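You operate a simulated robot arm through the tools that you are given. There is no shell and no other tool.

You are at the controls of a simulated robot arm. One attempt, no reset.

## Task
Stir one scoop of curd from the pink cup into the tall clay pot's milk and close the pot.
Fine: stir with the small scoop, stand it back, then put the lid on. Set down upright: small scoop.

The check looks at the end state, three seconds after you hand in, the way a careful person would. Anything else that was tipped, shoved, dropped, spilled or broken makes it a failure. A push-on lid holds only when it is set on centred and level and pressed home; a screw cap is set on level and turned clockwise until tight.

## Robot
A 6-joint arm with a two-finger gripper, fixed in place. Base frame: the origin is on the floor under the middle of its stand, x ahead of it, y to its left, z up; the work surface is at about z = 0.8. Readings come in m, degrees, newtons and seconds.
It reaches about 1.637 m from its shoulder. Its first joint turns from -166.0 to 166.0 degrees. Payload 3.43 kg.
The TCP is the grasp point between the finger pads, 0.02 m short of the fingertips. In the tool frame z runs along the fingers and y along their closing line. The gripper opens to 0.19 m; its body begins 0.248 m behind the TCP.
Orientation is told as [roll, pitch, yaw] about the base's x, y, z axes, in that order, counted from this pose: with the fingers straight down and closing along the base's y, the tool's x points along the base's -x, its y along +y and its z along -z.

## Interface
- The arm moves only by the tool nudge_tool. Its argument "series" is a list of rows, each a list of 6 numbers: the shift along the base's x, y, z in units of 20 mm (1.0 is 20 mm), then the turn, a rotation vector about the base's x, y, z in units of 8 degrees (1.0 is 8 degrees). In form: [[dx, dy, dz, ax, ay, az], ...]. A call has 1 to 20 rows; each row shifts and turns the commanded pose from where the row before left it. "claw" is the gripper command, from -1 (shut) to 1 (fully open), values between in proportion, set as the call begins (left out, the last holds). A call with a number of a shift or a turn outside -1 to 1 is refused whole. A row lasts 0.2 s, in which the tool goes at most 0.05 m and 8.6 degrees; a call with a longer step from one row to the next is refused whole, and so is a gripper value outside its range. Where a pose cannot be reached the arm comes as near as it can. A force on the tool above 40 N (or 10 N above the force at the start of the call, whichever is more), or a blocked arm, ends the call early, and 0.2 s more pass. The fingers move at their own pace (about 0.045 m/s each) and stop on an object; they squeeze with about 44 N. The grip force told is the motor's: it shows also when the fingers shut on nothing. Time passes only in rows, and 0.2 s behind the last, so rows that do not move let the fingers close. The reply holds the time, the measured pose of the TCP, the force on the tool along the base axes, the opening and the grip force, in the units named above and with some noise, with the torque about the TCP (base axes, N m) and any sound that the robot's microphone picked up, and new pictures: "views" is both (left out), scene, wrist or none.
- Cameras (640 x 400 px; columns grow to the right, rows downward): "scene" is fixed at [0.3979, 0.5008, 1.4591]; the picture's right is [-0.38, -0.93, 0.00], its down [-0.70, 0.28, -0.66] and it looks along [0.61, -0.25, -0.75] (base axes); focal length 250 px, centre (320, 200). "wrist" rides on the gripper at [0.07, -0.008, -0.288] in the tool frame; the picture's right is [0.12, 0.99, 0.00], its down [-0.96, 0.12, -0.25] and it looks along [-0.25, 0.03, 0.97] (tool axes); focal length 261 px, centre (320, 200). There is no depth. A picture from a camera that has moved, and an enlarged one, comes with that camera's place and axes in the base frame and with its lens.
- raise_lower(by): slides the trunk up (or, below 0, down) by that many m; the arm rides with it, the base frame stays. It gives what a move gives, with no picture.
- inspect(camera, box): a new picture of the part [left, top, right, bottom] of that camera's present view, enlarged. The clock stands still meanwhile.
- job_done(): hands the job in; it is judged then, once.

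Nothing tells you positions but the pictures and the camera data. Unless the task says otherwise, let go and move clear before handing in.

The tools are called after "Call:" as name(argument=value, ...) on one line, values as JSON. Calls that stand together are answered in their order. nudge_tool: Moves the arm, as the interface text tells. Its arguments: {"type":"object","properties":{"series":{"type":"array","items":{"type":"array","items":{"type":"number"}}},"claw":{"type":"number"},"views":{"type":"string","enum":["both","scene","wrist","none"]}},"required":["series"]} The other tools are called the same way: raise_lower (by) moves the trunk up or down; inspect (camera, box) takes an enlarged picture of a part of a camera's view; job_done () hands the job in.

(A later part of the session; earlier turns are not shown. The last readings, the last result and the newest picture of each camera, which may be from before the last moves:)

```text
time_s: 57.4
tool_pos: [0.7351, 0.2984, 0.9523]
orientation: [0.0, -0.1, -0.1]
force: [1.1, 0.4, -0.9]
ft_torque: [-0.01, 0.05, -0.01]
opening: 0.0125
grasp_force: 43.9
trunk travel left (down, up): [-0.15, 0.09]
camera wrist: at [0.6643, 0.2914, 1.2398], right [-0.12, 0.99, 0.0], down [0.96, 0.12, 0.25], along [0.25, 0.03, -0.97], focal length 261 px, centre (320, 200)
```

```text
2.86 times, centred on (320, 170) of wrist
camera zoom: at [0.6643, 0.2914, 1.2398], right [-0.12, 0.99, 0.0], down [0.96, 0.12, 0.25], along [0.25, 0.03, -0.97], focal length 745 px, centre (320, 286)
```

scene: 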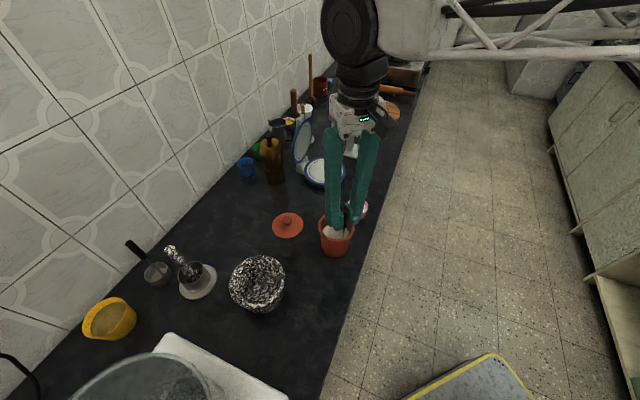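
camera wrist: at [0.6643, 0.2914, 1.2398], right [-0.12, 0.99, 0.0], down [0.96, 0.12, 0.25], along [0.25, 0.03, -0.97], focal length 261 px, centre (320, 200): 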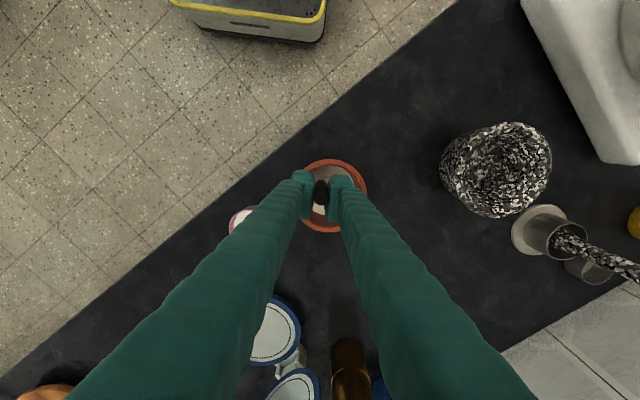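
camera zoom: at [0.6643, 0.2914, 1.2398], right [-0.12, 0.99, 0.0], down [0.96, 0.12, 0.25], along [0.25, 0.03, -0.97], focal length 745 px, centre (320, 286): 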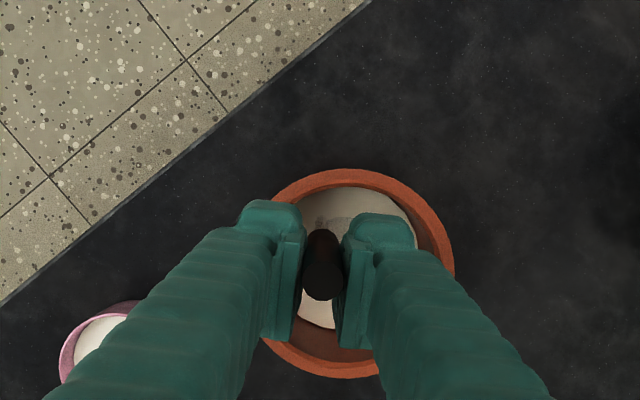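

The scoop is in the milk, with fingertips about 25 mm above the rim. I start stirring in gentle circles of about 11 mm radius, checking that nothing touches the wall.

Call:
nudge_tool(series=[[0.3, 0, -0.15, 0, 0, 0], [0.25, 0, -0.1, 0, 0, 0], [-0.105, 0.323, 0, 0, 0, 0], [-0.275, 0.2, 0, 0, 0, 0], [-0.34, 0, 0, 0, 0, 0], [-0.275, -0.2, 0, 0, 0, 0], [-0.105, -0.323, 0, 0, 0, 0], [0.105, -0.323, 0, 0, 0, 0], [0.275, -0.2, 0, 0, 0, 0], [0.34, 0, 0, 0, 0, 0], [0.275, 0.2, 0, 0, 0, 0], [0.105, 0.323, 0, 0, 0, 0]])

Call:
inspect(camera="scene", box=[290, 170, 390, 260])

Call:
inspect(camera="wrist", box=[270, 130, 370, 240])

```text
time_s: 60.0
tool_pos: [0.7473, 0.2992, 0.9475]
orientation: [0.0, 0.0, 0.0]
force: [0.5, -0.6, 0.1]
ft_torque: [0.0, -0.01, 0.01]
opening: 0.0124
grasp_force: 44.7
trunk travel left (down, up): [-0.15, 0.09]
camera wrist: at [0.6751, 0.2923, 1.2344], right [-0.12, 0.99, 0.0], down [0.96, 0.12, 0.25], along [0.25, 0.03, -0.97], focal length 261 px, centre (320, 200)
```

scene: 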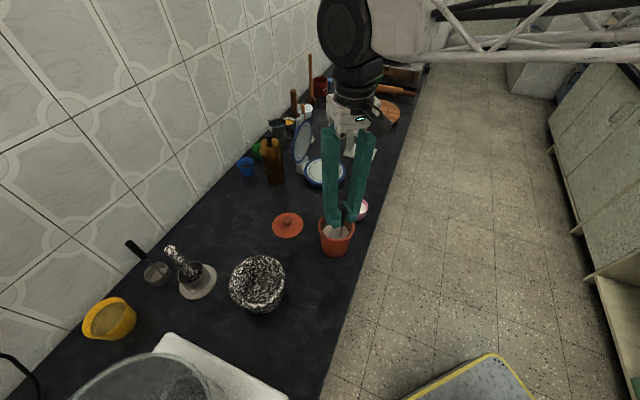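
wrist: 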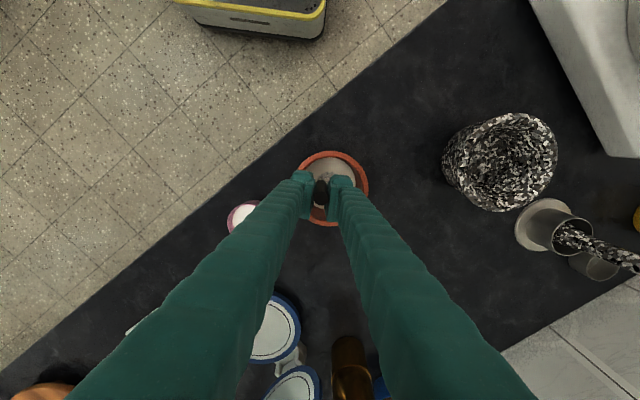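

```text
4.44 times, centred on (340, 215) of scene
camera zoom: at [0.3979, 0.5008, 1.4591], right [-0.38, -0.93, 0.0], down [-0.7, 0.28, -0.66], along [0.61, -0.25, -0.75], focal length 1113 px, centre (231, 133)
```

zoom: 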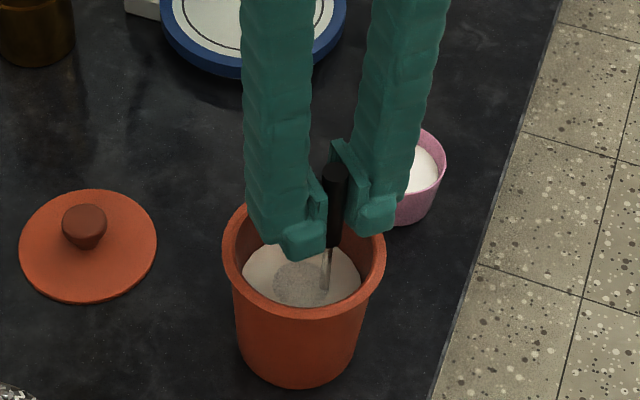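

```text
3.64 times, centred on (320, 185) of wrist
camera zoom: at [0.6751, 0.2923, 1.2344], right [-0.12, 0.99, 0.0], down [0.96, 0.12, 0.25], along [0.25, 0.03, -0.97], focal length 948 px, centre (320, 254)
```

zoom: 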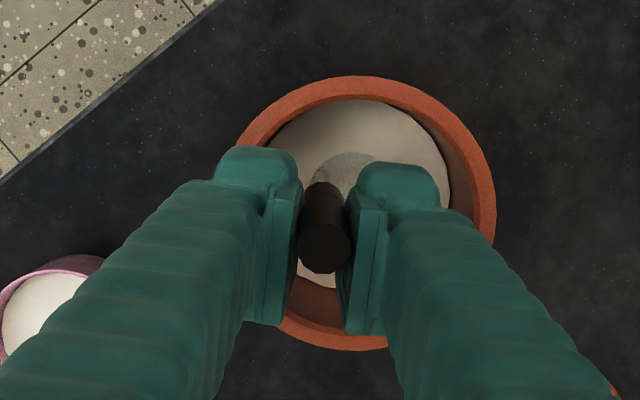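

No wall contact and the curd patch is starting to blend. I keep stirring, a bit faster, for several more revolutions.

Call:
nudge_tool(series=[[-0.275, 0.476, 0, 0, 0, 0], [-0.55, 0, 0, 0, 0, 0], [-0.275, -0.476, 0, 0, 0, 0], [0.275, -0.476, 0, 0, 0, 0], [0.55, 0, 0, 0, 0, 0], [0.275, 0.476, 0, 0, 0, 0], [-0.275, 0.476, 0, 0, 0, 0], [-0.55, 0, 0, 0, 0, 0], [-0.275, -0.476, 0, 0, 0, 0], [0.275, -0.476, 0, 0, 0, 0], [0.55, 0, 0, 0, 0, 0], [0.275, 0.476, 0, 0, 0, 0], [-0.275, 0.476, 0, 0, 0, 0], [-0.55, 0, 0, 0, 0, 0], [-0.275, -0.476, 0, 0, 0, 0], [0.275, -0.476, 0, 0, 0, 0], [0.55, 0, 0, 0, 0, 0], [0.275, 0.476, 0, 0, 0, 0]], views="none")

Call:
inspect(camera="scene", box=[310, 200, 370, 260])

```text
time_s: 63.8
tool_pos: [0.7459, 0.2982, 0.9473]
orientation: [0.1, 0.0, 0.1]
force: [0.0, -0.5, -0.6]
ft_torque: [0.02, -0.05, -0.02]
opening: 0.0121
grasp_force: 43.9
trunk travel left (down, up): [-0.15, 0.09]
```

```text
6.67 times, centred on (340, 230) of scene
camera zoom: at [0.3979, 0.5008, 1.4591], right [-0.38, -0.93, 0.0], down [-0.7, 0.28, -0.66], along [0.61, -0.25, -0.75], focal length 1670 px, centre (187, 0)
```

zoom: 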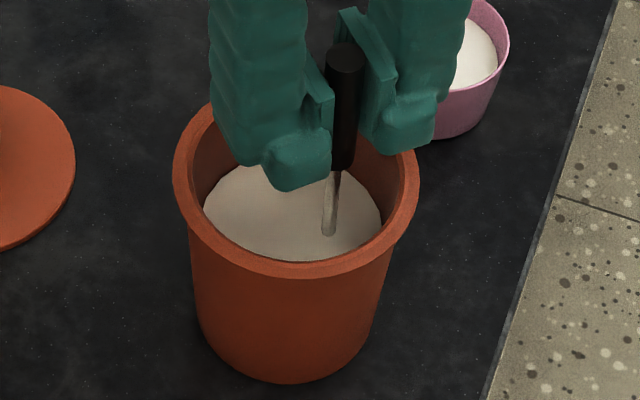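

The curd patch has blended away; the milk looks uniform. I do a few more revolutions for good measure, ending at the pot's centre.

Call:
nudge_tool(series=[[-0.275, 0.476, 0, 0, 0, 0], [-0.55, 0, 0, 0, 0, 0], [-0.275, -0.476, 0, 0, 0, 0], [0.275, -0.476, 0, 0, 0, 0], [0.55, 0, 0, 0, 0, 0], [0.275, 0.476, 0, 0, 0, 0], [-0.275, 0.476, 0, 0, 0, 0], [-0.55, 0, 0, 0, 0, 0], [-0.275, -0.476, 0, 0, 0, 0], [0.275, -0.476, 0, 0, 0, 0], [0.55, 0, 0, 0, 0, 0], [0.275, 0.476, 0, 0, 0, 0], [-0.275, 0.476, 0, 0, 0, 0], [-0.55, 0, 0, 0, 0, 0], [-0.275, -0.476, 0, 0, 0, 0], [0.275, -0.476, 0, 0, 0, 0], [0.55, 0, 0, 0, 0, 0], [0.275, 0.476, 0, 0, 0, 0], [-0.55, 0, 0, 0, 0, 0], [0, 0, 0, 0, 0, 0]], views="none")

Call:
inspect(camera="scene", box=[310, 200, 370, 260])

```text
time_s: 68.0
tool_pos: [0.7341, 0.2976, 0.9467]
orientation: [-0.1, 0.1, 0.0]
force: [-0.2, 0.0, -1.4]
ft_torque: [-0.04, -0.01, 0.04]
opening: 0.0124
grasp_force: 44.1
trunk travel left (down, up): [-0.15, 0.09]
```

```text
6.67 times, centred on (340, 230) of scene
camera zoom: at [0.3979, 0.5008, 1.4591], right [-0.38, -0.93, 0.0], down [-0.7, 0.28, -0.66], along [0.61, -0.25, -0.75], focal length 1670 px, centre (187, 0)
```

zoom: 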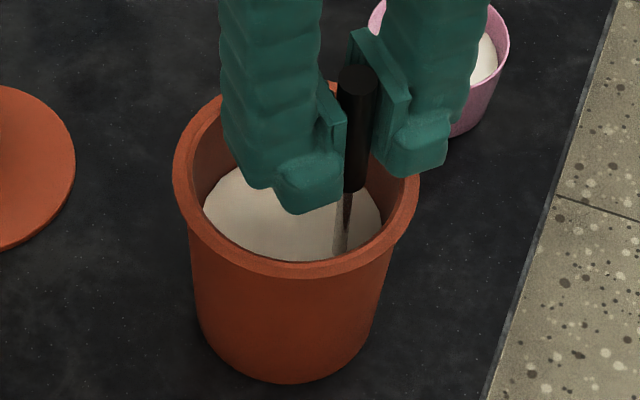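

Milk is uniform. I raise the scoop slowly out of the milk, keeping over the pot, and look at its contents.

Call:
nudge_tool(series=[[0, 0, 0.2, 0, 0, 0], [0, 0, 0.3, 0, 0, 0], [0, 0, 0.3, 0, 0, 0], [0, 0, 0.4, 0, 0, 0], [0, 0, 0.4, 0, 0, 0], [0, 0, 0.4, 0, 0, 0], [0, 0, 0.4, 0, 0, 0], [0, 0, 0.4, 0, 0, 0], [0, 0, 0.4, 0, 0, 0], [0.1, 0.15, 0.4, 0, 0, 0], [0.1, 0.15, 0.4, 0, 0, 0], [0, 0, 0.3, 0, 0, 0], [0, 0, 0, 0, 0, 0], [0, 0, 0, 0, 0, 0]])

Call:
inspect(camera="scene", box=[290, 170, 390, 260])

```text
time_s: 71.0
tool_pos: [0.7393, 0.3039, 1.0333]
orientation: [-0.1, 0.0, 0.0]
force: [0.3, 0.3, -0.5]
ft_torque: [-0.03, 0.01, -0.01]
opening: 0.0121
grasp_force: 44.4
trunk travel left (down, up): [-0.15, 0.09]
camera wrist: at [0.6685, 0.2976, 1.3212], right [-0.12, 0.99, 0.0], down [0.96, 0.12, 0.25], along [0.25, 0.03, -0.97], focal length 261 px, centre (320, 200)
```

scene: 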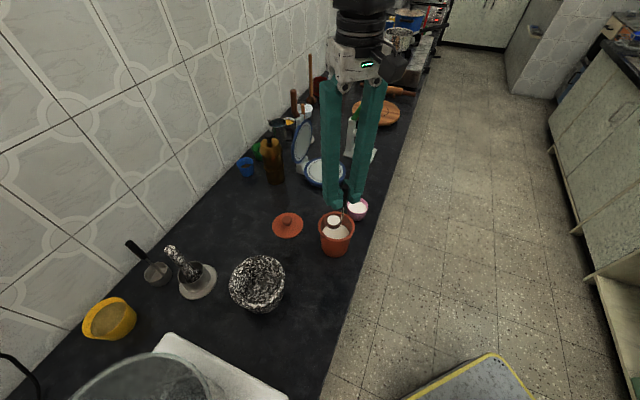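
wrist: 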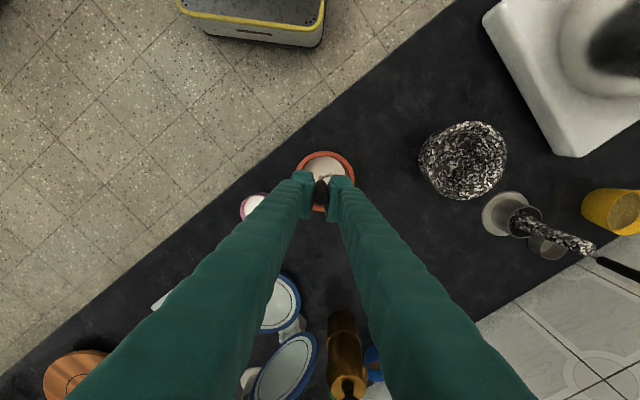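

```text
4.44 times, centred on (340, 215) of scene
camera zoom: at [0.3979, 0.5008, 1.4591], right [-0.38, -0.93, 0.0], down [-0.7, 0.28, -0.66], along [0.61, -0.25, -0.75], focal length 1113 px, centre (231, 133)
```

zoom: 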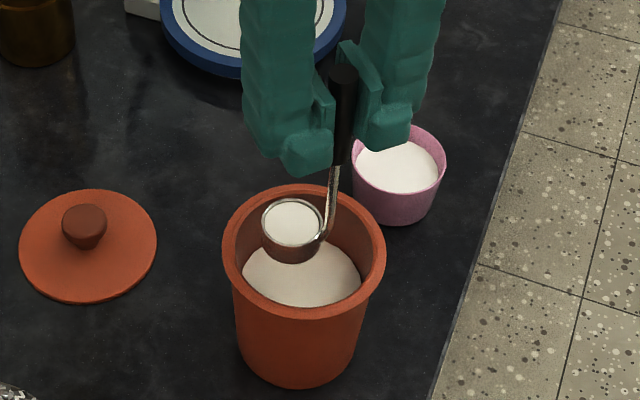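

As expected the scoop came up full of milk, so I tip it back into the pot with the same coordinated tilt, this time going to about 88°.

Call:
nudge_tool(series=[[-0.355, -0.58, -0.075, 0.853, -0.522, 0], [-0.346, -0.566, -0.169, 0.853, -0.522, 0], [-0.33, -0.54, -0.26, 0.853, -0.522, 0], [0, 0, 0, 0, 0, 0], [-0.308, -0.504, -0.345, 0.853, -0.522, 0], [-0.28, -0.458, -0.424, 0.853, -0.522, 0], [-0.247, -0.403, -0.494, 0.853, -0.522, 0], [0, 0, 0, 0, 0, 0], [-0.209, -0.341, -0.556, 0.853, -0.522, 0], [-0.166, -0.271, -0.606, 0.853, -0.522, 0], [-0.121, -0.197, -0.645, 0.853, -0.522, 0], [-0.073, -0.119, -0.67, 0.853, -0.522, 0], [-0.023, -0.038, -0.683, 0.853, -0.522, 0], [0, 0, 0, 0, 0, 0], [0, 0, 0, 0, 0, 0], [0, 0, 0, 0, 0, 0]])

Call:
inspect(camera="scene", box=[290, 170, 390, 260])

```text
time_s: 74.4
tool_pos: [0.6987, 0.2212, 0.9383]
orientation: [87.5, -31.5, -30.0]
force: [0.1, -0.2, -0.1]
ft_torque: [-0.02, 0.0, 0.01]
opening: 0.0126
grasp_force: 43.5
out of reach, approached as far as the arm can: row 13
trunk travel left (down, up): [-0.15, 0.09]
camera wrist: at [0.5004, 0.0041, 0.9049], right [-0.52, 0.35, 0.78], down [0.53, -0.59, 0.61], along [0.67, 0.73, 0.12], focal length 261 px, centre (320, 200)
```

scene: 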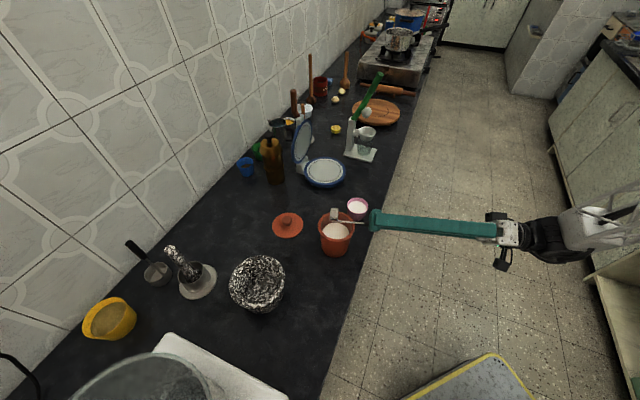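
wrist: 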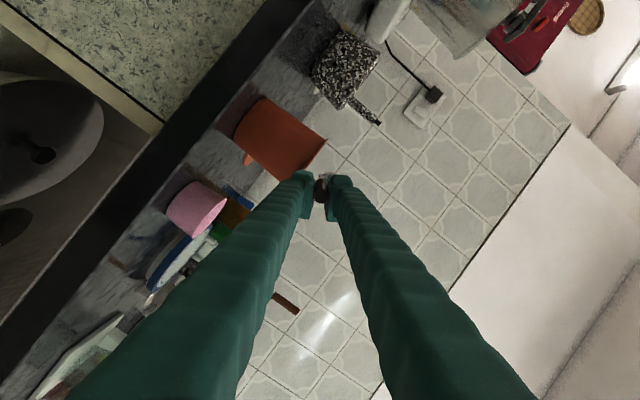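

```text
4.44 times, centred on (340, 215) of scene
camera zoom: at [0.3979, 0.5008, 1.4591], right [-0.38, -0.93, 0.0], down [-0.7, 0.28, -0.66], along [0.61, -0.25, -0.75], focal length 1113 px, centre (231, 133)
```

zoom: 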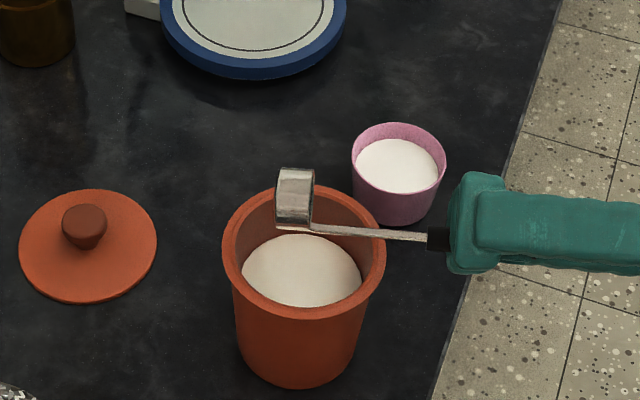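

The scoop is emptied back into the pot (the last tilt row was a bit out of reach, deviating only a few millimetres). I reverse the tilt to bring it upright, then verify pose.

Call:
nudge_tool(series=[[0.023, 0.038, 0.683, -0.853, 0.522, 0], [0.073, 0.119, 0.67, -0.853, 0.522, 0], [0.121, 0.197, 0.645, -0.853, 0.522, 0], [0.166, 0.271, 0.606, -0.853, 0.522, 0]])

Call:
inspect(camera="scene", box=[290, 170, 390, 260])

```text
time_s: 75.4
tool_pos: [0.7076, 0.2331, 0.9913]
orientation: [51.5, -25.7, -12.7]
force: [0.3, -0.4, -1.0]
ft_torque: [0.05, 0.08, 0.14]
opening: 0.0123
grasp_force: 44.6
trunk travel left (down, up): [-0.15, 0.09]
camera wrist: at [0.5214, 0.0399, 1.1152], right [-0.3, 0.7, 0.65], down [0.72, -0.28, 0.64], along [0.63, 0.66, -0.42], focal length 261 px, centre (320, 200)
```

scene: 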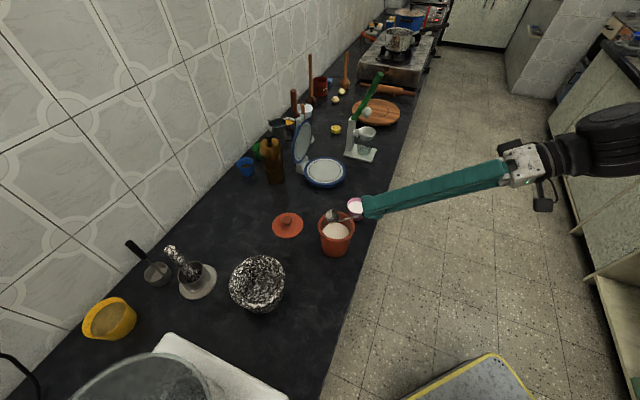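
wrist: 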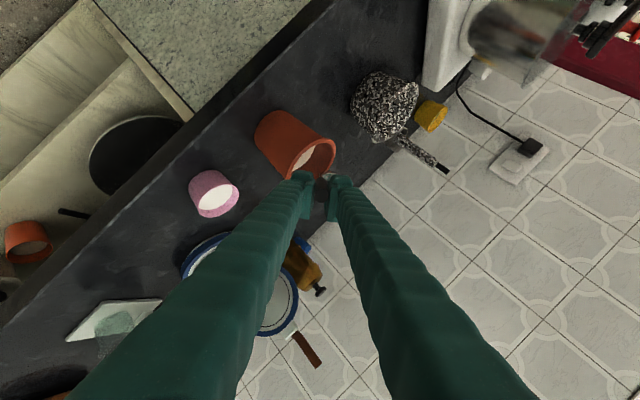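

```text
4.44 times, centred on (340, 215) of scene
camera zoom: at [0.3979, 0.5008, 1.4591], right [-0.38, -0.93, 0.0], down [-0.7, 0.28, -0.66], along [0.61, -0.25, -0.75], focal length 1113 px, centre (231, 133)
```

zoom: 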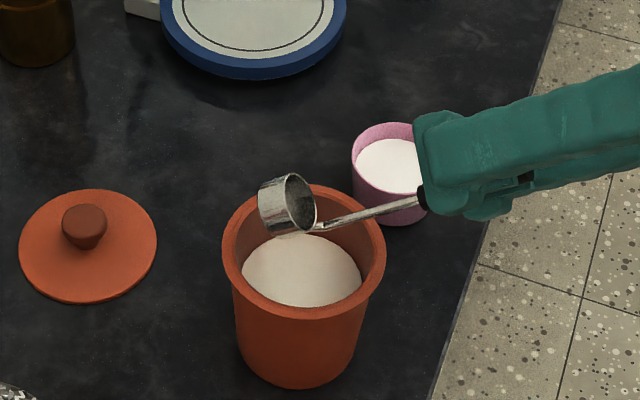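

The commanded pose got clipped slightly, leaving about a 1 cm offset, which is harmless over the pot. I finish returning to upright and then correct.

Call:
nudge_tool(series=[[0.209, 0.341, 0.556, -0.853, 0.522, 0], [0.247, 0.403, 0.494, -0.853, 0.522, 0], [0.28, 0.458, 0.424, -0.853, 0.522, 0], [0.308, 0.504, 0.345, -0.853, 0.522, 0], [0.33, 0.54, 0.26, -0.853, 0.522, 0], [0.346, 0.566, 0.169, -0.853, 0.522, 0], [0.355, 0.58, 0.075, -0.853, 0.522, 0], [0, 0, 0, 0, 0, 0]])

Call:
inspect(camera="scene", box=[290, 170, 390, 260])

```text
time_s: 77.2
tool_pos: [0.7493, 0.301, 1.0368]
orientation: [-0.1, 0.1, 0.1]
force: [-0.2, 0.0, -0.6]
ft_torque: [-0.07, 0.06, -0.02]
opening: 0.0124
grasp_force: 44.2
trunk travel left (down, up): [-0.15, 0.09]
camera wrist: at [0.678, 0.2953, 1.3233], right [-0.12, 0.99, 0.0], down [0.96, 0.12, 0.25], along [0.24, 0.03, -0.97], focal length 261 px, centre (320, 200)
```

scene: 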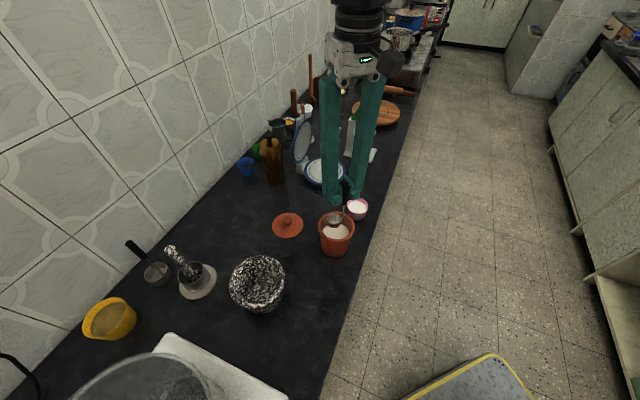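
wrist: 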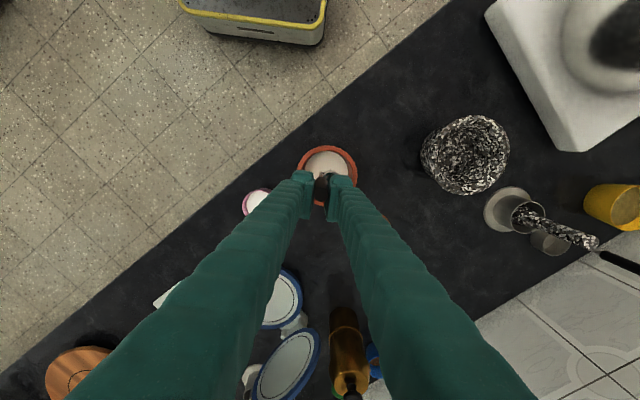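

```text
4.44 times, centred on (340, 215) of scene
camera zoom: at [0.3979, 0.5008, 1.4591], right [-0.38, -0.93, 0.0], down [-0.7, 0.28, -0.66], along [0.61, -0.25, -0.75], focal length 1113 px, centre (231, 133)
```

zoom: 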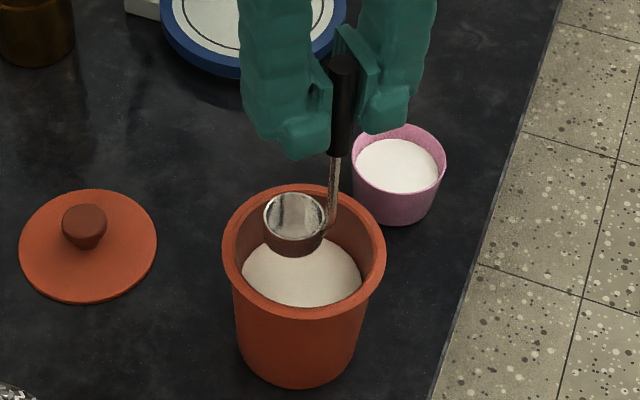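

The scoop is upright and empty with just a wet film. I pause for drips over the pot, lift, and carry it back to its original standing spot at (0.629, 0.375).

Call:
nudge_tool(series=[[0, 0, 0, 0, 0, 0], [0, 0, 0, 0, 0, 0], [0, 0, 0, 0, 0, 0], [0, 0, 0, 0, 0, 0], [0, 0, 0, 0, 0, 0], [0, 0, 0.6, 0, 0, 0], [0, 0, 0.6, 0, 0, 0], [0, 0, 0, 0, 0, 0]], views="none")

Call:
nudge_tool(series=[[-0.6, 0.37, 0, 0, 0, 0], [-0.6, 0.37, 0, 0, 0, 0], [-0.6, 0.37, 0, 0, 0, 0], [-0.6, 0.37, 0, 0, 0, 0], [-0.6, 0.37, 0, 0, 0, 0], [-0.6, 0.37, 0, 0, 0, 0], [-0.6, 0.37, 0, 0, 0, 0], [-0.6, 0.37, 0, 0, 0, 0], [-0.6, 0.37, 0, 0, 0, 0], [-0.6, 0.37, 0, 0, 0, 0], [0, 0, 0, 0, 0, 0]])

Call:
inspect(camera="scene", box=[280, 180, 400, 290])

```text
time_s: 79.0
tool_pos: [0.7488, 0.304, 1.0619]
orientation: [0.0, -0.1, 0.1]
force: [-0.1, -0.3, -1.3]
ft_torque: [0.01, -0.01, 0.0]
opening: 0.0123
grasp_force: 44.0
trunk travel left (down, up): [-0.15, 0.09]
```

```text
time_s: 81.4
tool_pos: [0.6285, 0.3771, 1.0626]
orientation: [-0.1, 0.0, 0.0]
force: [0.3, -1.1, -0.5]
ft_torque: [0.01, 0.02, 0.0]
opening: 0.0125
grasp_force: 43.4
trunk travel left (down, up): [-0.15, 0.09]
camera wrist: at [0.5579, 0.3699, 1.3493], right [-0.12, 0.99, 0.0], down [0.96, 0.12, 0.25], along [0.25, 0.03, -0.97], focal length 261 px, centre (320, 200)
```

scene: 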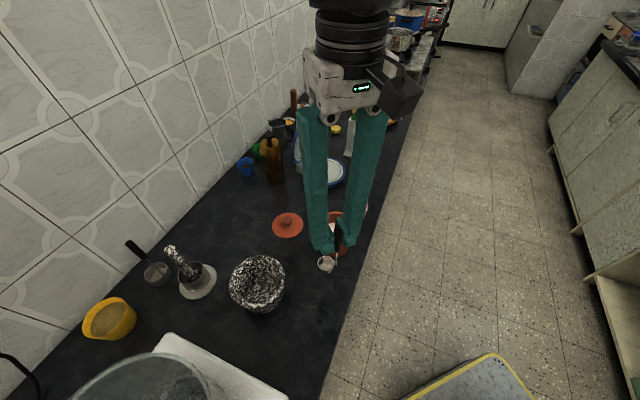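
wrist: 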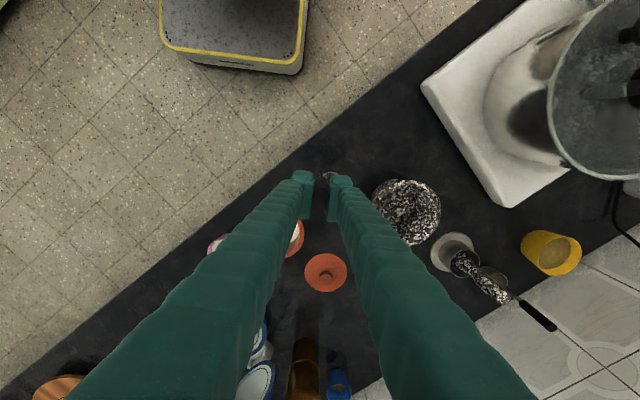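

```text
3.64 times, centred on (340, 235) of scene
camera zoom: at [0.3979, 0.5008, 1.4591], right [-0.38, -0.93, 0.0], down [-0.7, 0.28, -0.66], along [0.61, -0.25, -0.75], focal length 911 px, centre (247, 73)
```

zoom: 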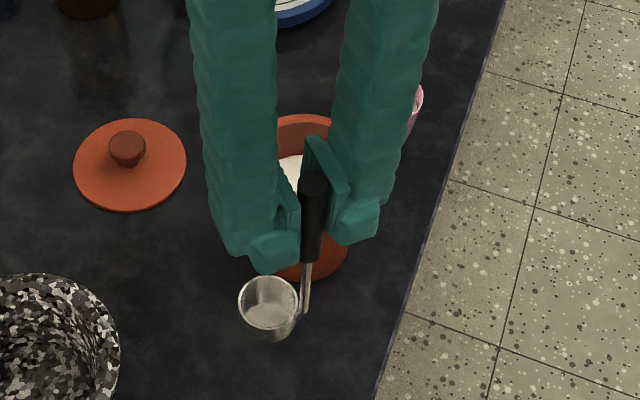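

The scoop is back over its starting place and the counter path looks clean. I descend most of the way, then feel for the counter.

Call:
nudge_tool(series=[[0, -0.1, -0.8, 0, 0, 0], [0, 0, -0.8, 0, 0, 0], [0, 0, -0.8, 0, 0, 0], [0, 0, -0.8, 0, 0, 0], [0, 0, -0.8, 0, 0, 0], [0, 0, -0.8, 0, 0, 0], [0, 0, -0.8, 0, 0, 0], [0, 0, -0.6, 0, 0, 0], [0, 0, -0.4, 0, 0, 0], [0, 0, -0.2, 0, 0, 0], [0, 0, 0, 0, 0, 0]], views="none")

Call:
inspect(camera="scene", box=[290, 230, 370, 300])

```text
time_s: 83.8
tool_pos: [0.6279, 0.3747, 0.9255]
orientation: [-0.1, 0.0, 0.0]
force: [-0.4, 0.3, -0.9]
ft_torque: [-0.02, 0.04, 0.04]
opening: 0.0121
grasp_force: 44.0
trunk travel left (down, up): [-0.15, 0.09]
```

```text
5.71 times, centred on (330, 265) of scene
camera zoom: at [0.3979, 0.5008, 1.4591], right [-0.38, -0.93, 0.0], down [-0.7, 0.28, -0.66], along [0.61, -0.25, -0.75], focal length 1432 px, centre (263, -171)
```

zoom: 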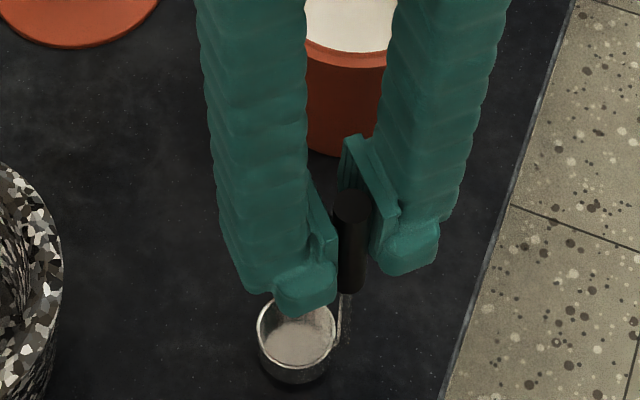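

The handle seems to sit a bit differently in the grip than before (possibly slid slightly between the pads). I check both views closely before setting it down.

Call:
inspect(camera="wrist", box=[270, 130, 370, 220])

Call:
inspect(camera="scene", box=[300, 240, 360, 300])

```text
4.44 times, centred on (320, 175) of wrist
camera zoom: at [0.5573, 0.3675, 1.2122], right [-0.12, 0.99, 0.0], down [0.96, 0.12, 0.25], along [0.25, 0.03, -0.97], focal length 1158 px, centre (320, 311)
```

zoom: 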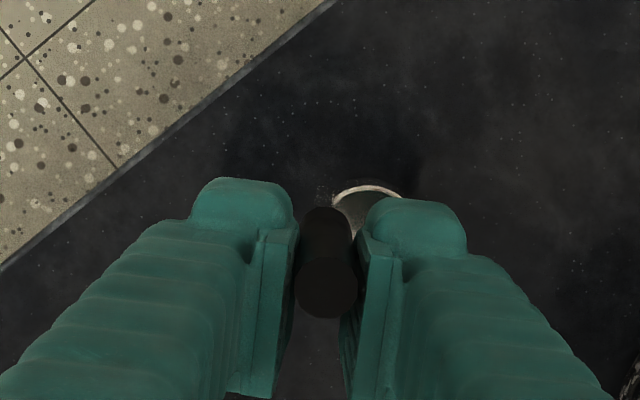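

```text
6.67 times, centred on (330, 270) of scene
camera zoom: at [0.3979, 0.5008, 1.4591], right [-0.38, -0.93, 0.0], down [-0.7, 0.28, -0.66], along [0.61, -0.25, -0.75], focal length 1670 px, centre (253, -267)
```

zoom: 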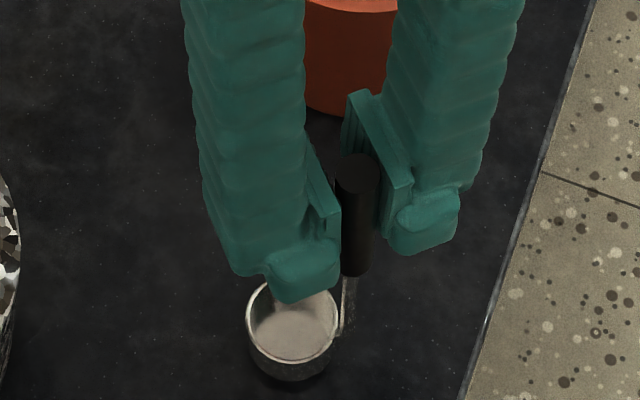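

The handle has slid about 6 mm sideways and 5 mm down between the pads, but it is still vertical. I compensate +6 mm in x and lower in small steps until contact.

Call:
nudge_tool(series=[[0.3, 0, 0, 0, 0, 0], [0, 0, -0.05, 0, 0, 0], [0, 0, -0.05, 0, 0, 0], [0, 0, 0, 0, 0, 0]], views="none")

Call:
nudge_tool(series=[[0, 0, -0.06, 0, 0, 0], [0, 0, 0, 0, 0, 0]], views="none")

Call:
nudge_tool(series=[[0, 0, -0.05, 0, 0, 0], [0, 0, 0, 0, 0, 0]], views="none")

```text
time_s: 84.8
tool_pos: [0.6353, 0.3745, 0.9235]
orientation: [0.1, 0.0, 0.0]
force: [-0.3, -0.2, 0.2]
ft_torque: [0.01, 0.01, -0.01]
opening: 0.0121
grasp_force: 44.0
trunk travel left (down, up): [-0.15, 0.09]
```

```text
time_s: 85.4
tool_pos: [0.6347, 0.3744, 0.9213]
orientation: [0.0, -0.1, 0.0]
force: [-0.3, 0.1, -1.0]
ft_torque: [-0.01, 0.05, 0.0]
opening: 0.0124
grasp_force: 44.2
trunk travel left (down, up): [-0.15, 0.09]
```

```text
time_s: 86.0
tool_pos: [0.6341, 0.3743, 0.9206]
orientation: [0.1, 0.0, -0.1]
force: [-0.3, -0.7, 2.2]
ft_torque: [-0.01, -0.02, -0.01]
opening: 0.012
grasp_force: 43.6
trunk travel left (down, up): [-0.15, 0.09]
```

Call:
nudge_tool(series=[[0, 0, -0.03, 0, 0, 0], [0, 0, 0, 0, 0, 0]], views="none")

Call:
inspect(camera="scene", box=[300, 240, 360, 300])

```text
time_s: 86.6
tool_pos: [0.6365, 0.3735, 0.9211]
orientation: [0.0, -0.1, 0.0]
force: [-0.4, -1.4, 12.5]
ft_torque: [0.01, -0.24, 0.0]
opening: 0.0123
grasp_force: 44.3
trunk travel left (down, up): [-0.15, 0.09]
```

```text
6.67 times, centred on (330, 270) of scene
camera zoom: at [0.3979, 0.5008, 1.4591], right [-0.38, -0.93, 0.0], down [-0.7, 0.28, -0.66], along [0.61, -0.25, -0.75], focal length 1670 px, centre (253, -267)
```

zoom: 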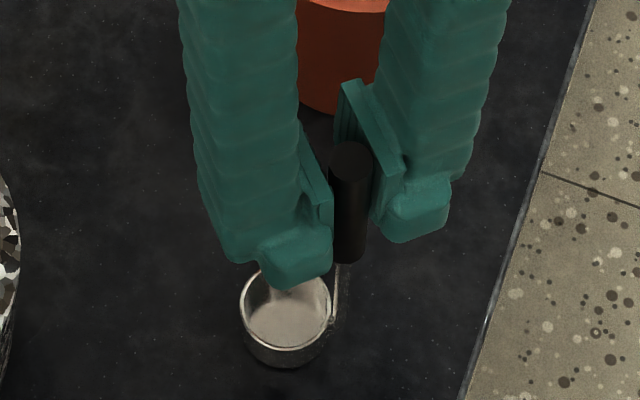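

Contact confirmed at 12.5 N. I ease off half a millimetre and release the handle, opening to about 57 mm.

Call:
nudge_tool(series=[[0, 0, 0.03, 0, 0, 0], [0, 0, 0, 0, 0, 0]], views="none")

Call:
nudge_tool(series=[[0, 0, 0, 0, 0, 0], [0, 0, 0, 0, 0, 0], [0, 0, 0, 0, 0, 0], [0, 0, 0, 0, 0, 0]], claw=-0.4)

Call:
inspect(camera="scene", box=[300, 240, 360, 300])

Call:
inspect(camera="wrist", box=[270, 130, 370, 220])

```text
time_s: 87.2
tool_pos: [0.6346, 0.3741, 0.9208]
orientation: [-0.1, 0.0, 0.0]
force: [1.9, -1.0, 6.9]
ft_torque: [-0.01, -0.3, -0.04]
opening: 0.0124
grasp_force: 44.1
trunk travel left (down, up): [-0.15, 0.09]
```

```text
time_s: 88.2
tool_pos: [0.6339, 0.3736, 0.9214]
orientation: [0.0, -0.1, 0.1]
force: [0.1, -0.5, -0.4]
ft_torque: [0.02, 0.0, -0.02]
opening: 0.0572
grasp_force: 0.1
trunk travel left (down, up): [-0.15, 0.09]
camera wrist: at [0.5636, 0.3672, 1.2082], right [-0.12, 0.99, 0.0], down [0.96, 0.12, 0.25], along [0.25, 0.03, -0.97], focal length 261 px, centre (320, 200)
```

scene: 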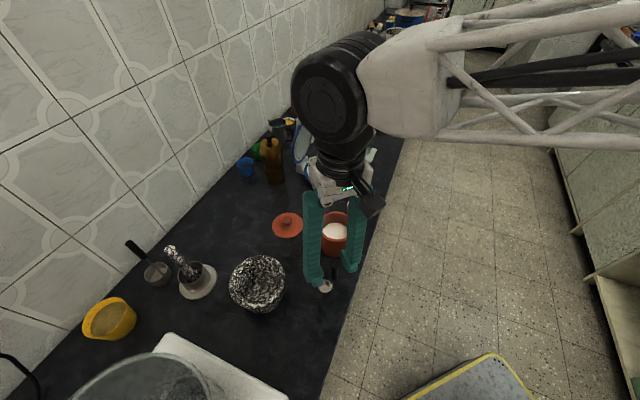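
wrist: 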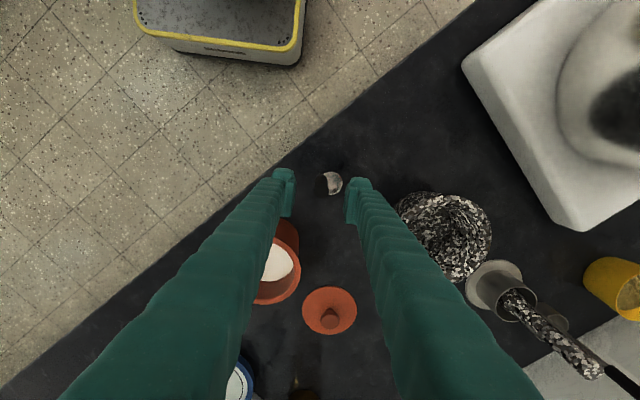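

```text
6.67 times, centred on (330, 270) of scene
camera zoom: at [0.3979, 0.5008, 1.4591], right [-0.38, -0.93, 0.0], down [-0.7, 0.28, -0.66], along [0.61, -0.25, -0.75], focal length 1670 px, centre (253, -267)
```

zoom: 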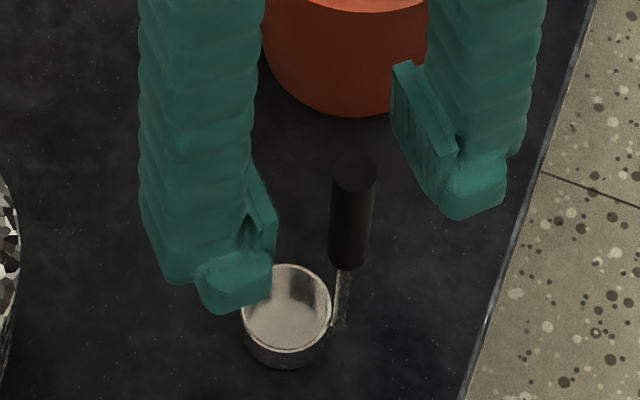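

```text
4.44 times, centred on (320, 175) of wrist
camera zoom: at [0.5636, 0.3672, 1.2082], right [-0.12, 0.99, 0.0], down [0.96, 0.12, 0.25], along [0.25, 0.03, -0.97], focal length 1158 px, centre (320, 311)
```

zoom: 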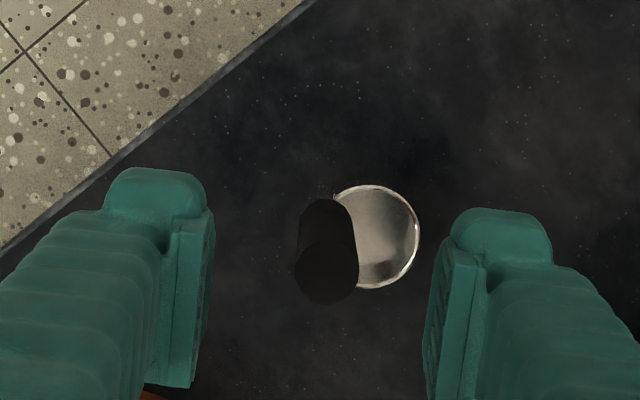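

The scoop stands upright on its own. I retreat straight up and verify.

Call:
nudge_tool(series=[[0, 0, 0.3, 0, 0, 0], [0, 0, 0.6, 0, 0, 0], [0, 0, 1, 0, 0, 0], [0, 0, 1, 0, 0, 0], [0, 0, 1, 0, 0, 0], [0, 0, 1, 0, 0, 0], [0, 0, 1, 0, 0, 0], [0, 0, 1, 0, 0, 0], [0, 0, 0, 0, 0, 0]])

Call:
inspect(camera="scene", box=[280, 200, 380, 300])

Call:
inspect(camera="wrist", box=[270, 130, 370, 220])

```text
time_s: 90.2
tool_pos: [0.6339, 0.3735, 1.0594]
orientation: [-0.1, 0.0, -0.1]
force: [0.4, -0.6, -0.2]
ft_torque: [-0.02, -0.04, -0.01]
opening: 0.0566
grasp_force: 0.1
trunk travel left (down, up): [-0.15, 0.09]
camera wrist: at [0.5632, 0.3665, 1.3464], right [-0.12, 0.99, 0.0], down [0.96, 0.12, 0.25], along [0.25, 0.03, -0.97], focal length 261 px, centre (320, 200)
```

scene: 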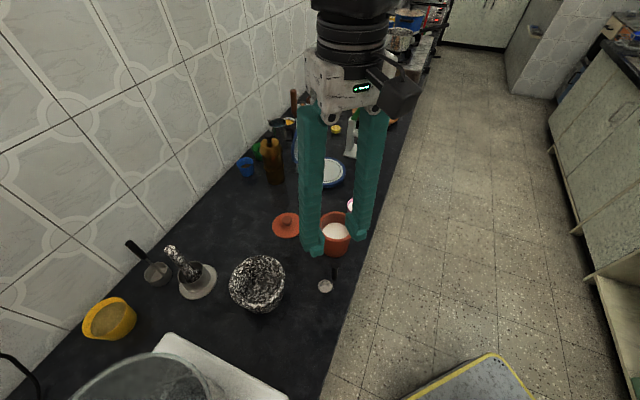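
wrist: 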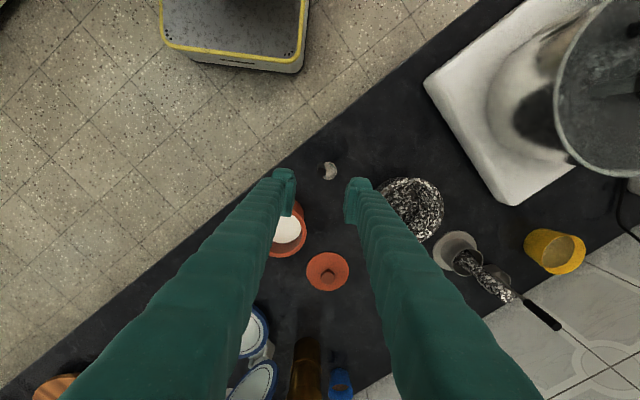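

```text
4.00 times, centred on (330, 250) of scene
camera zoom: at [0.3979, 0.5008, 1.4591], right [-0.38, -0.93, 0.0], down [-0.7, 0.28, -0.66], along [0.61, -0.25, -0.75], focal length 1002 px, centre (280, 0)
```

zoom: 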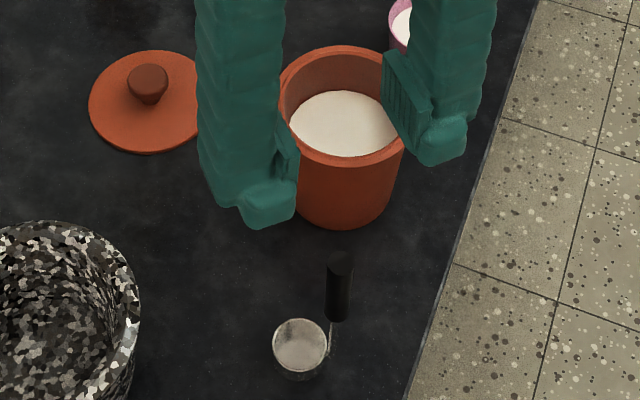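

```text
4.44 times, centred on (320, 175) of wrist
camera zoom: at [0.5632, 0.3665, 1.3464], right [-0.12, 0.99, 0.0], down [0.96, 0.12, 0.25], along [0.25, 0.03, -0.97], focal length 1158 px, centre (320, 311)
```

zoom: 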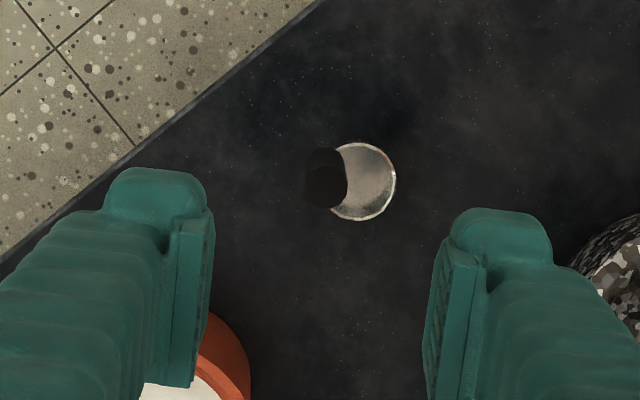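

The scoop stands upright, empty, near its original place. Now I move back above the lid at (0.870, 0.420).

Call:
nudge_tool(series=[[0.986, 0.194, 0, 0, 0, 0], [0.986, 0.194, 0, 0, 0, 0], [0.986, 0.194, 0, 0, 0, 0], [0.986, 0.194, 0, 0, 0, 0], [0.986, 0.194, 0, 0, 0, 0], [0.986, 0.194, 0, 0, 0, 0], [0.986, 0.194, 0, 0, 0, 0], [0.986, 0.194, 0, 0, 0, 0], [0.986, 0.194, 0, 0, 0, 0], [0.986, 0.194, 0, 0, 0, 0], [0.986, 0.194, 0, 0, 0, 0], [0.986, 0.194, 0, 0, 0, 0], [0, 0, -1, 0, 0, 0], [0, 0, -1, 0, 0, 0], [0, 0, -1, 0, 0, 0], [0, 0, -1, 0, 0, 0], [0, 0, -1, 0, 0, 0], [0, 0, -1, 0, 0, 0], [0, 0, 0, 0, 0, 0]], claw=-0.3)

Call:
inspect(camera="wrist", box=[270, 130, 370, 230])

Call:
inspect(camera="scene", box=[250, 170, 370, 290])

```text
time_s: 94.2
tool_pos: [0.8703, 0.4207, 0.9403]
orientation: [0.1, 0.0, -0.1]
force: [-0.3, -0.5, 0.4]
ft_torque: [0.01, 0.0, 0.0]
opening: 0.0664
grasp_force: 0.1
trunk travel left (down, up): [-0.15, 0.09]
camera wrist: at [0.8, 0.4138, 1.2266], right [-0.12, 0.99, 0.0], down [0.96, 0.12, 0.25], along [0.25, 0.03, -0.97], focal length 261 px, centre (320, 200)
```

scene: 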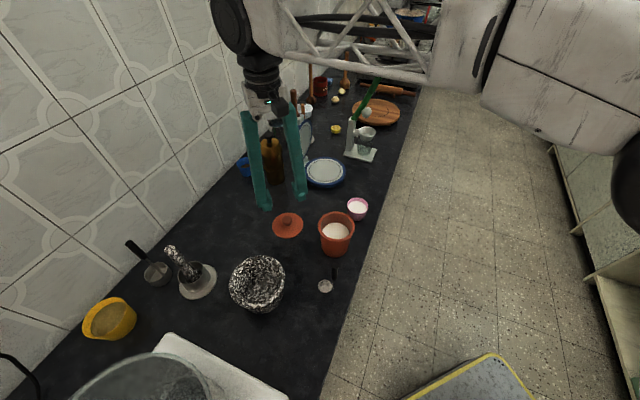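
wrist: 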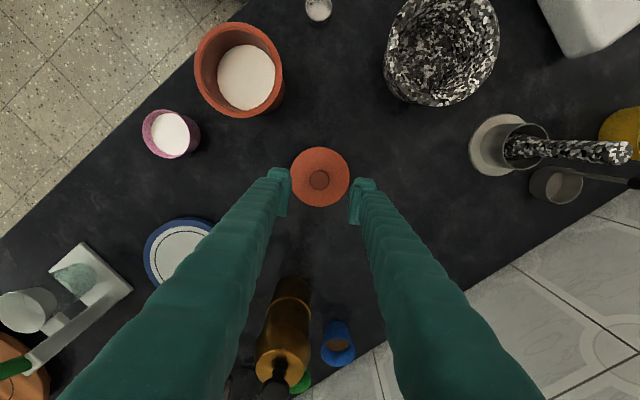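

```text
4.00 times, centred on (320, 180) of wrist
camera zoom: at [0.8, 0.4138, 1.2266], right [-0.12, 0.99, 0.0], down [0.96, 0.12, 0.25], along [0.25, 0.03, -0.97], focal length 1043 px, centre (320, 280)
```

zoom: 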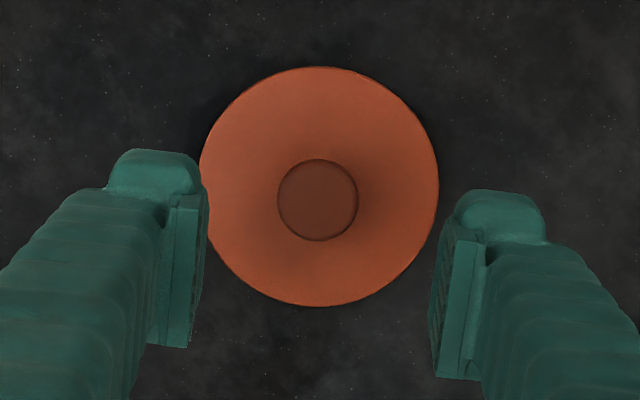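

```text
3.33 times, centred on (310, 230) of scene
camera zoom: at [0.3979, 0.5008, 1.4591], right [-0.38, -0.93, 0.0], down [-0.7, 0.28, -0.66], along [0.61, -0.25, -0.75], focal length 835 px, centre (353, 100)
```

zoom: 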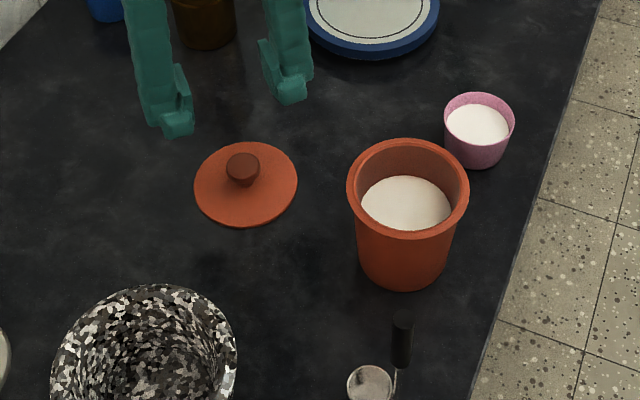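

The knob is centred under the TCP. I descend to the same grip height as before and close on the knob.

Call:
nudge_tool(series=[[0, 0, -1, 0, 0, 0], [0, 0, -1, 0, 0, 0], [0, 0, -1, 0, 0, 0], [0, 0, -1, 0, 0, 0], [0, 0, -0.8, 0, 0, 0], [0, 0, -0.5, 0, 0, 0], [0, 0, -0.35, 0, 0, 0], [0, 0, 0, 0, 0, 0]])

Call:
inspect(camera="wrist", box=[270, 130, 370, 230])

```text
time_s: 96.0
tool_pos: [0.871, 0.4196, 0.8258]
orientation: [0.1, 0.1, -0.1]
force: [0.6, -0.3, -1.3]
ft_torque: [0.01, 0.0, -0.01]
opening: 0.0663
grasp_force: 0.0
trunk travel left (down, up): [-0.15, 0.09]
camera wrist: at [0.7995, 0.4129, 1.1134], right [-0.12, 0.99, 0.0], down [0.96, 0.12, 0.25], along [0.25, 0.03, -0.97], focal length 261 px, centre (320, 200)
```

scene: 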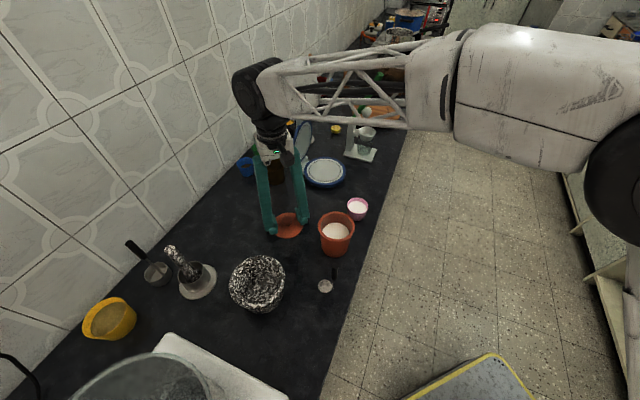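
wrist: 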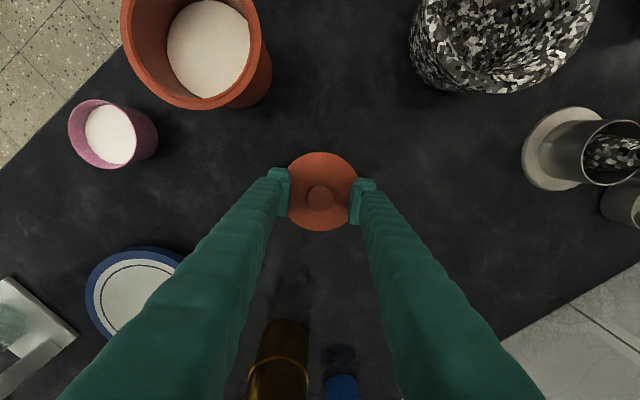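

```text
4.00 times, centred on (320, 180) of wrist
camera zoom: at [0.7995, 0.4129, 1.1134], right [-0.12, 0.99, 0.0], down [0.96, 0.12, 0.25], along [0.25, 0.03, -0.97], focal length 1043 px, centre (320, 280)
```

zoom: 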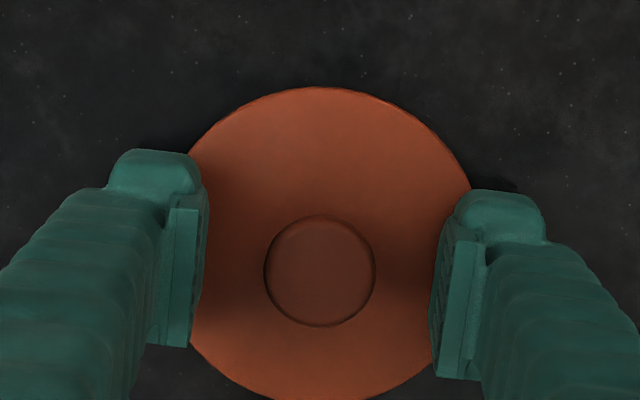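

Call:
nudge_tool(series=[[0, 0, 0, 0, 0, 0], [0, 0, 0, 0, 0, 0], [0, 0, 0, 0, 0, 0], [0, 0, 0, 0, 0, 0], [0, 0, 0, 0, 0, 0]], claw=-1, views="none")

Call:
nudge_tool(series=[[0, 0, 0.3, 0, 0, 0], [0, 0, 0.6, 0, 0, 0], [0, 0, 1, 0, 0, 0], [0, 0, 1, 0, 0, 0], [0, 0, 1, 0, 0, 0], [0, 0, 1, 0, 0, 0], [0, 0, 1, 0, 0, 0], [0, 0, 1, 0, 0, 0], [0, 0, 1, 0, 0, 0], [0, 0, 1, 0, 0, 0], [0, 0, 1, 0, 0, 0], [0, 0, 0, 0, 0, 0]])

Call:
inspect(camera="scene", box=[250, 130, 370, 250])

```text
time_s: 97.2
tool_pos: [0.8709, 0.4199, 0.8265]
orientation: [-0.1, 0.0, -0.1]
force: [-0.4, 0.4, -0.3]
ft_torque: [0.01, 0.0, 0.01]
opening: 0.0265
grasp_force: 44.0
trunk travel left (down, up): [-0.15, 0.09]
```

```text
time_s: 99.8
tool_pos: [0.8699, 0.4209, 1.0252]
orientation: [0.0, 0.0, -0.1]
force: [0.4, -0.1, -0.6]
ft_torque: [0.02, -0.02, 0.02]
opening: 0.0265
grasp_force: 44.3
trunk travel left (down, up): [-0.15, 0.09]
camera wrist: at [0.7984, 0.4136, 1.3119], right [-0.12, 0.99, 0.0], down [0.96, 0.12, 0.25], along [0.25, 0.03, -0.97], focal length 261 px, centre (320, 200)
```

scene: 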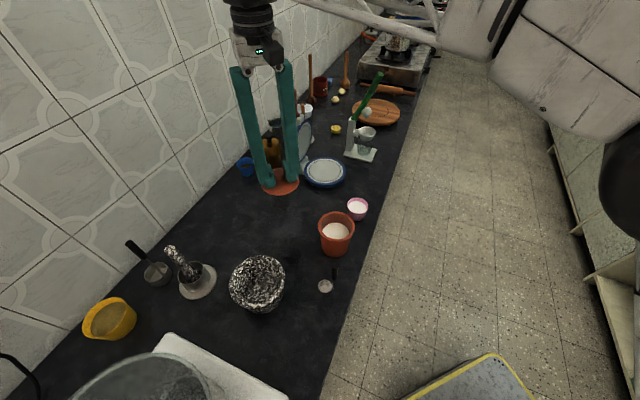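
wrist: 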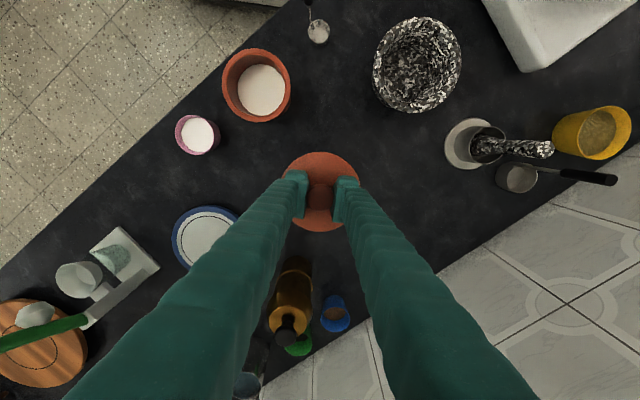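

```text
3.33 times, centred on (310, 190) of scene
camera zoom: at [0.3979, 0.5008, 1.4591], right [-0.38, -0.93, 0.0], down [-0.7, 0.28, -0.66], along [0.61, -0.25, -0.75], focal length 835 px, centre (353, 233)
```

zoom: 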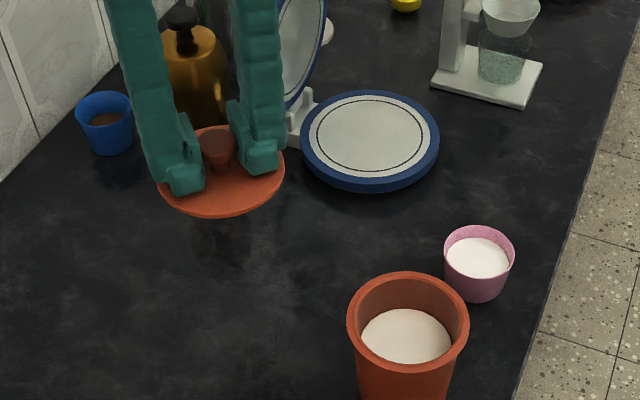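

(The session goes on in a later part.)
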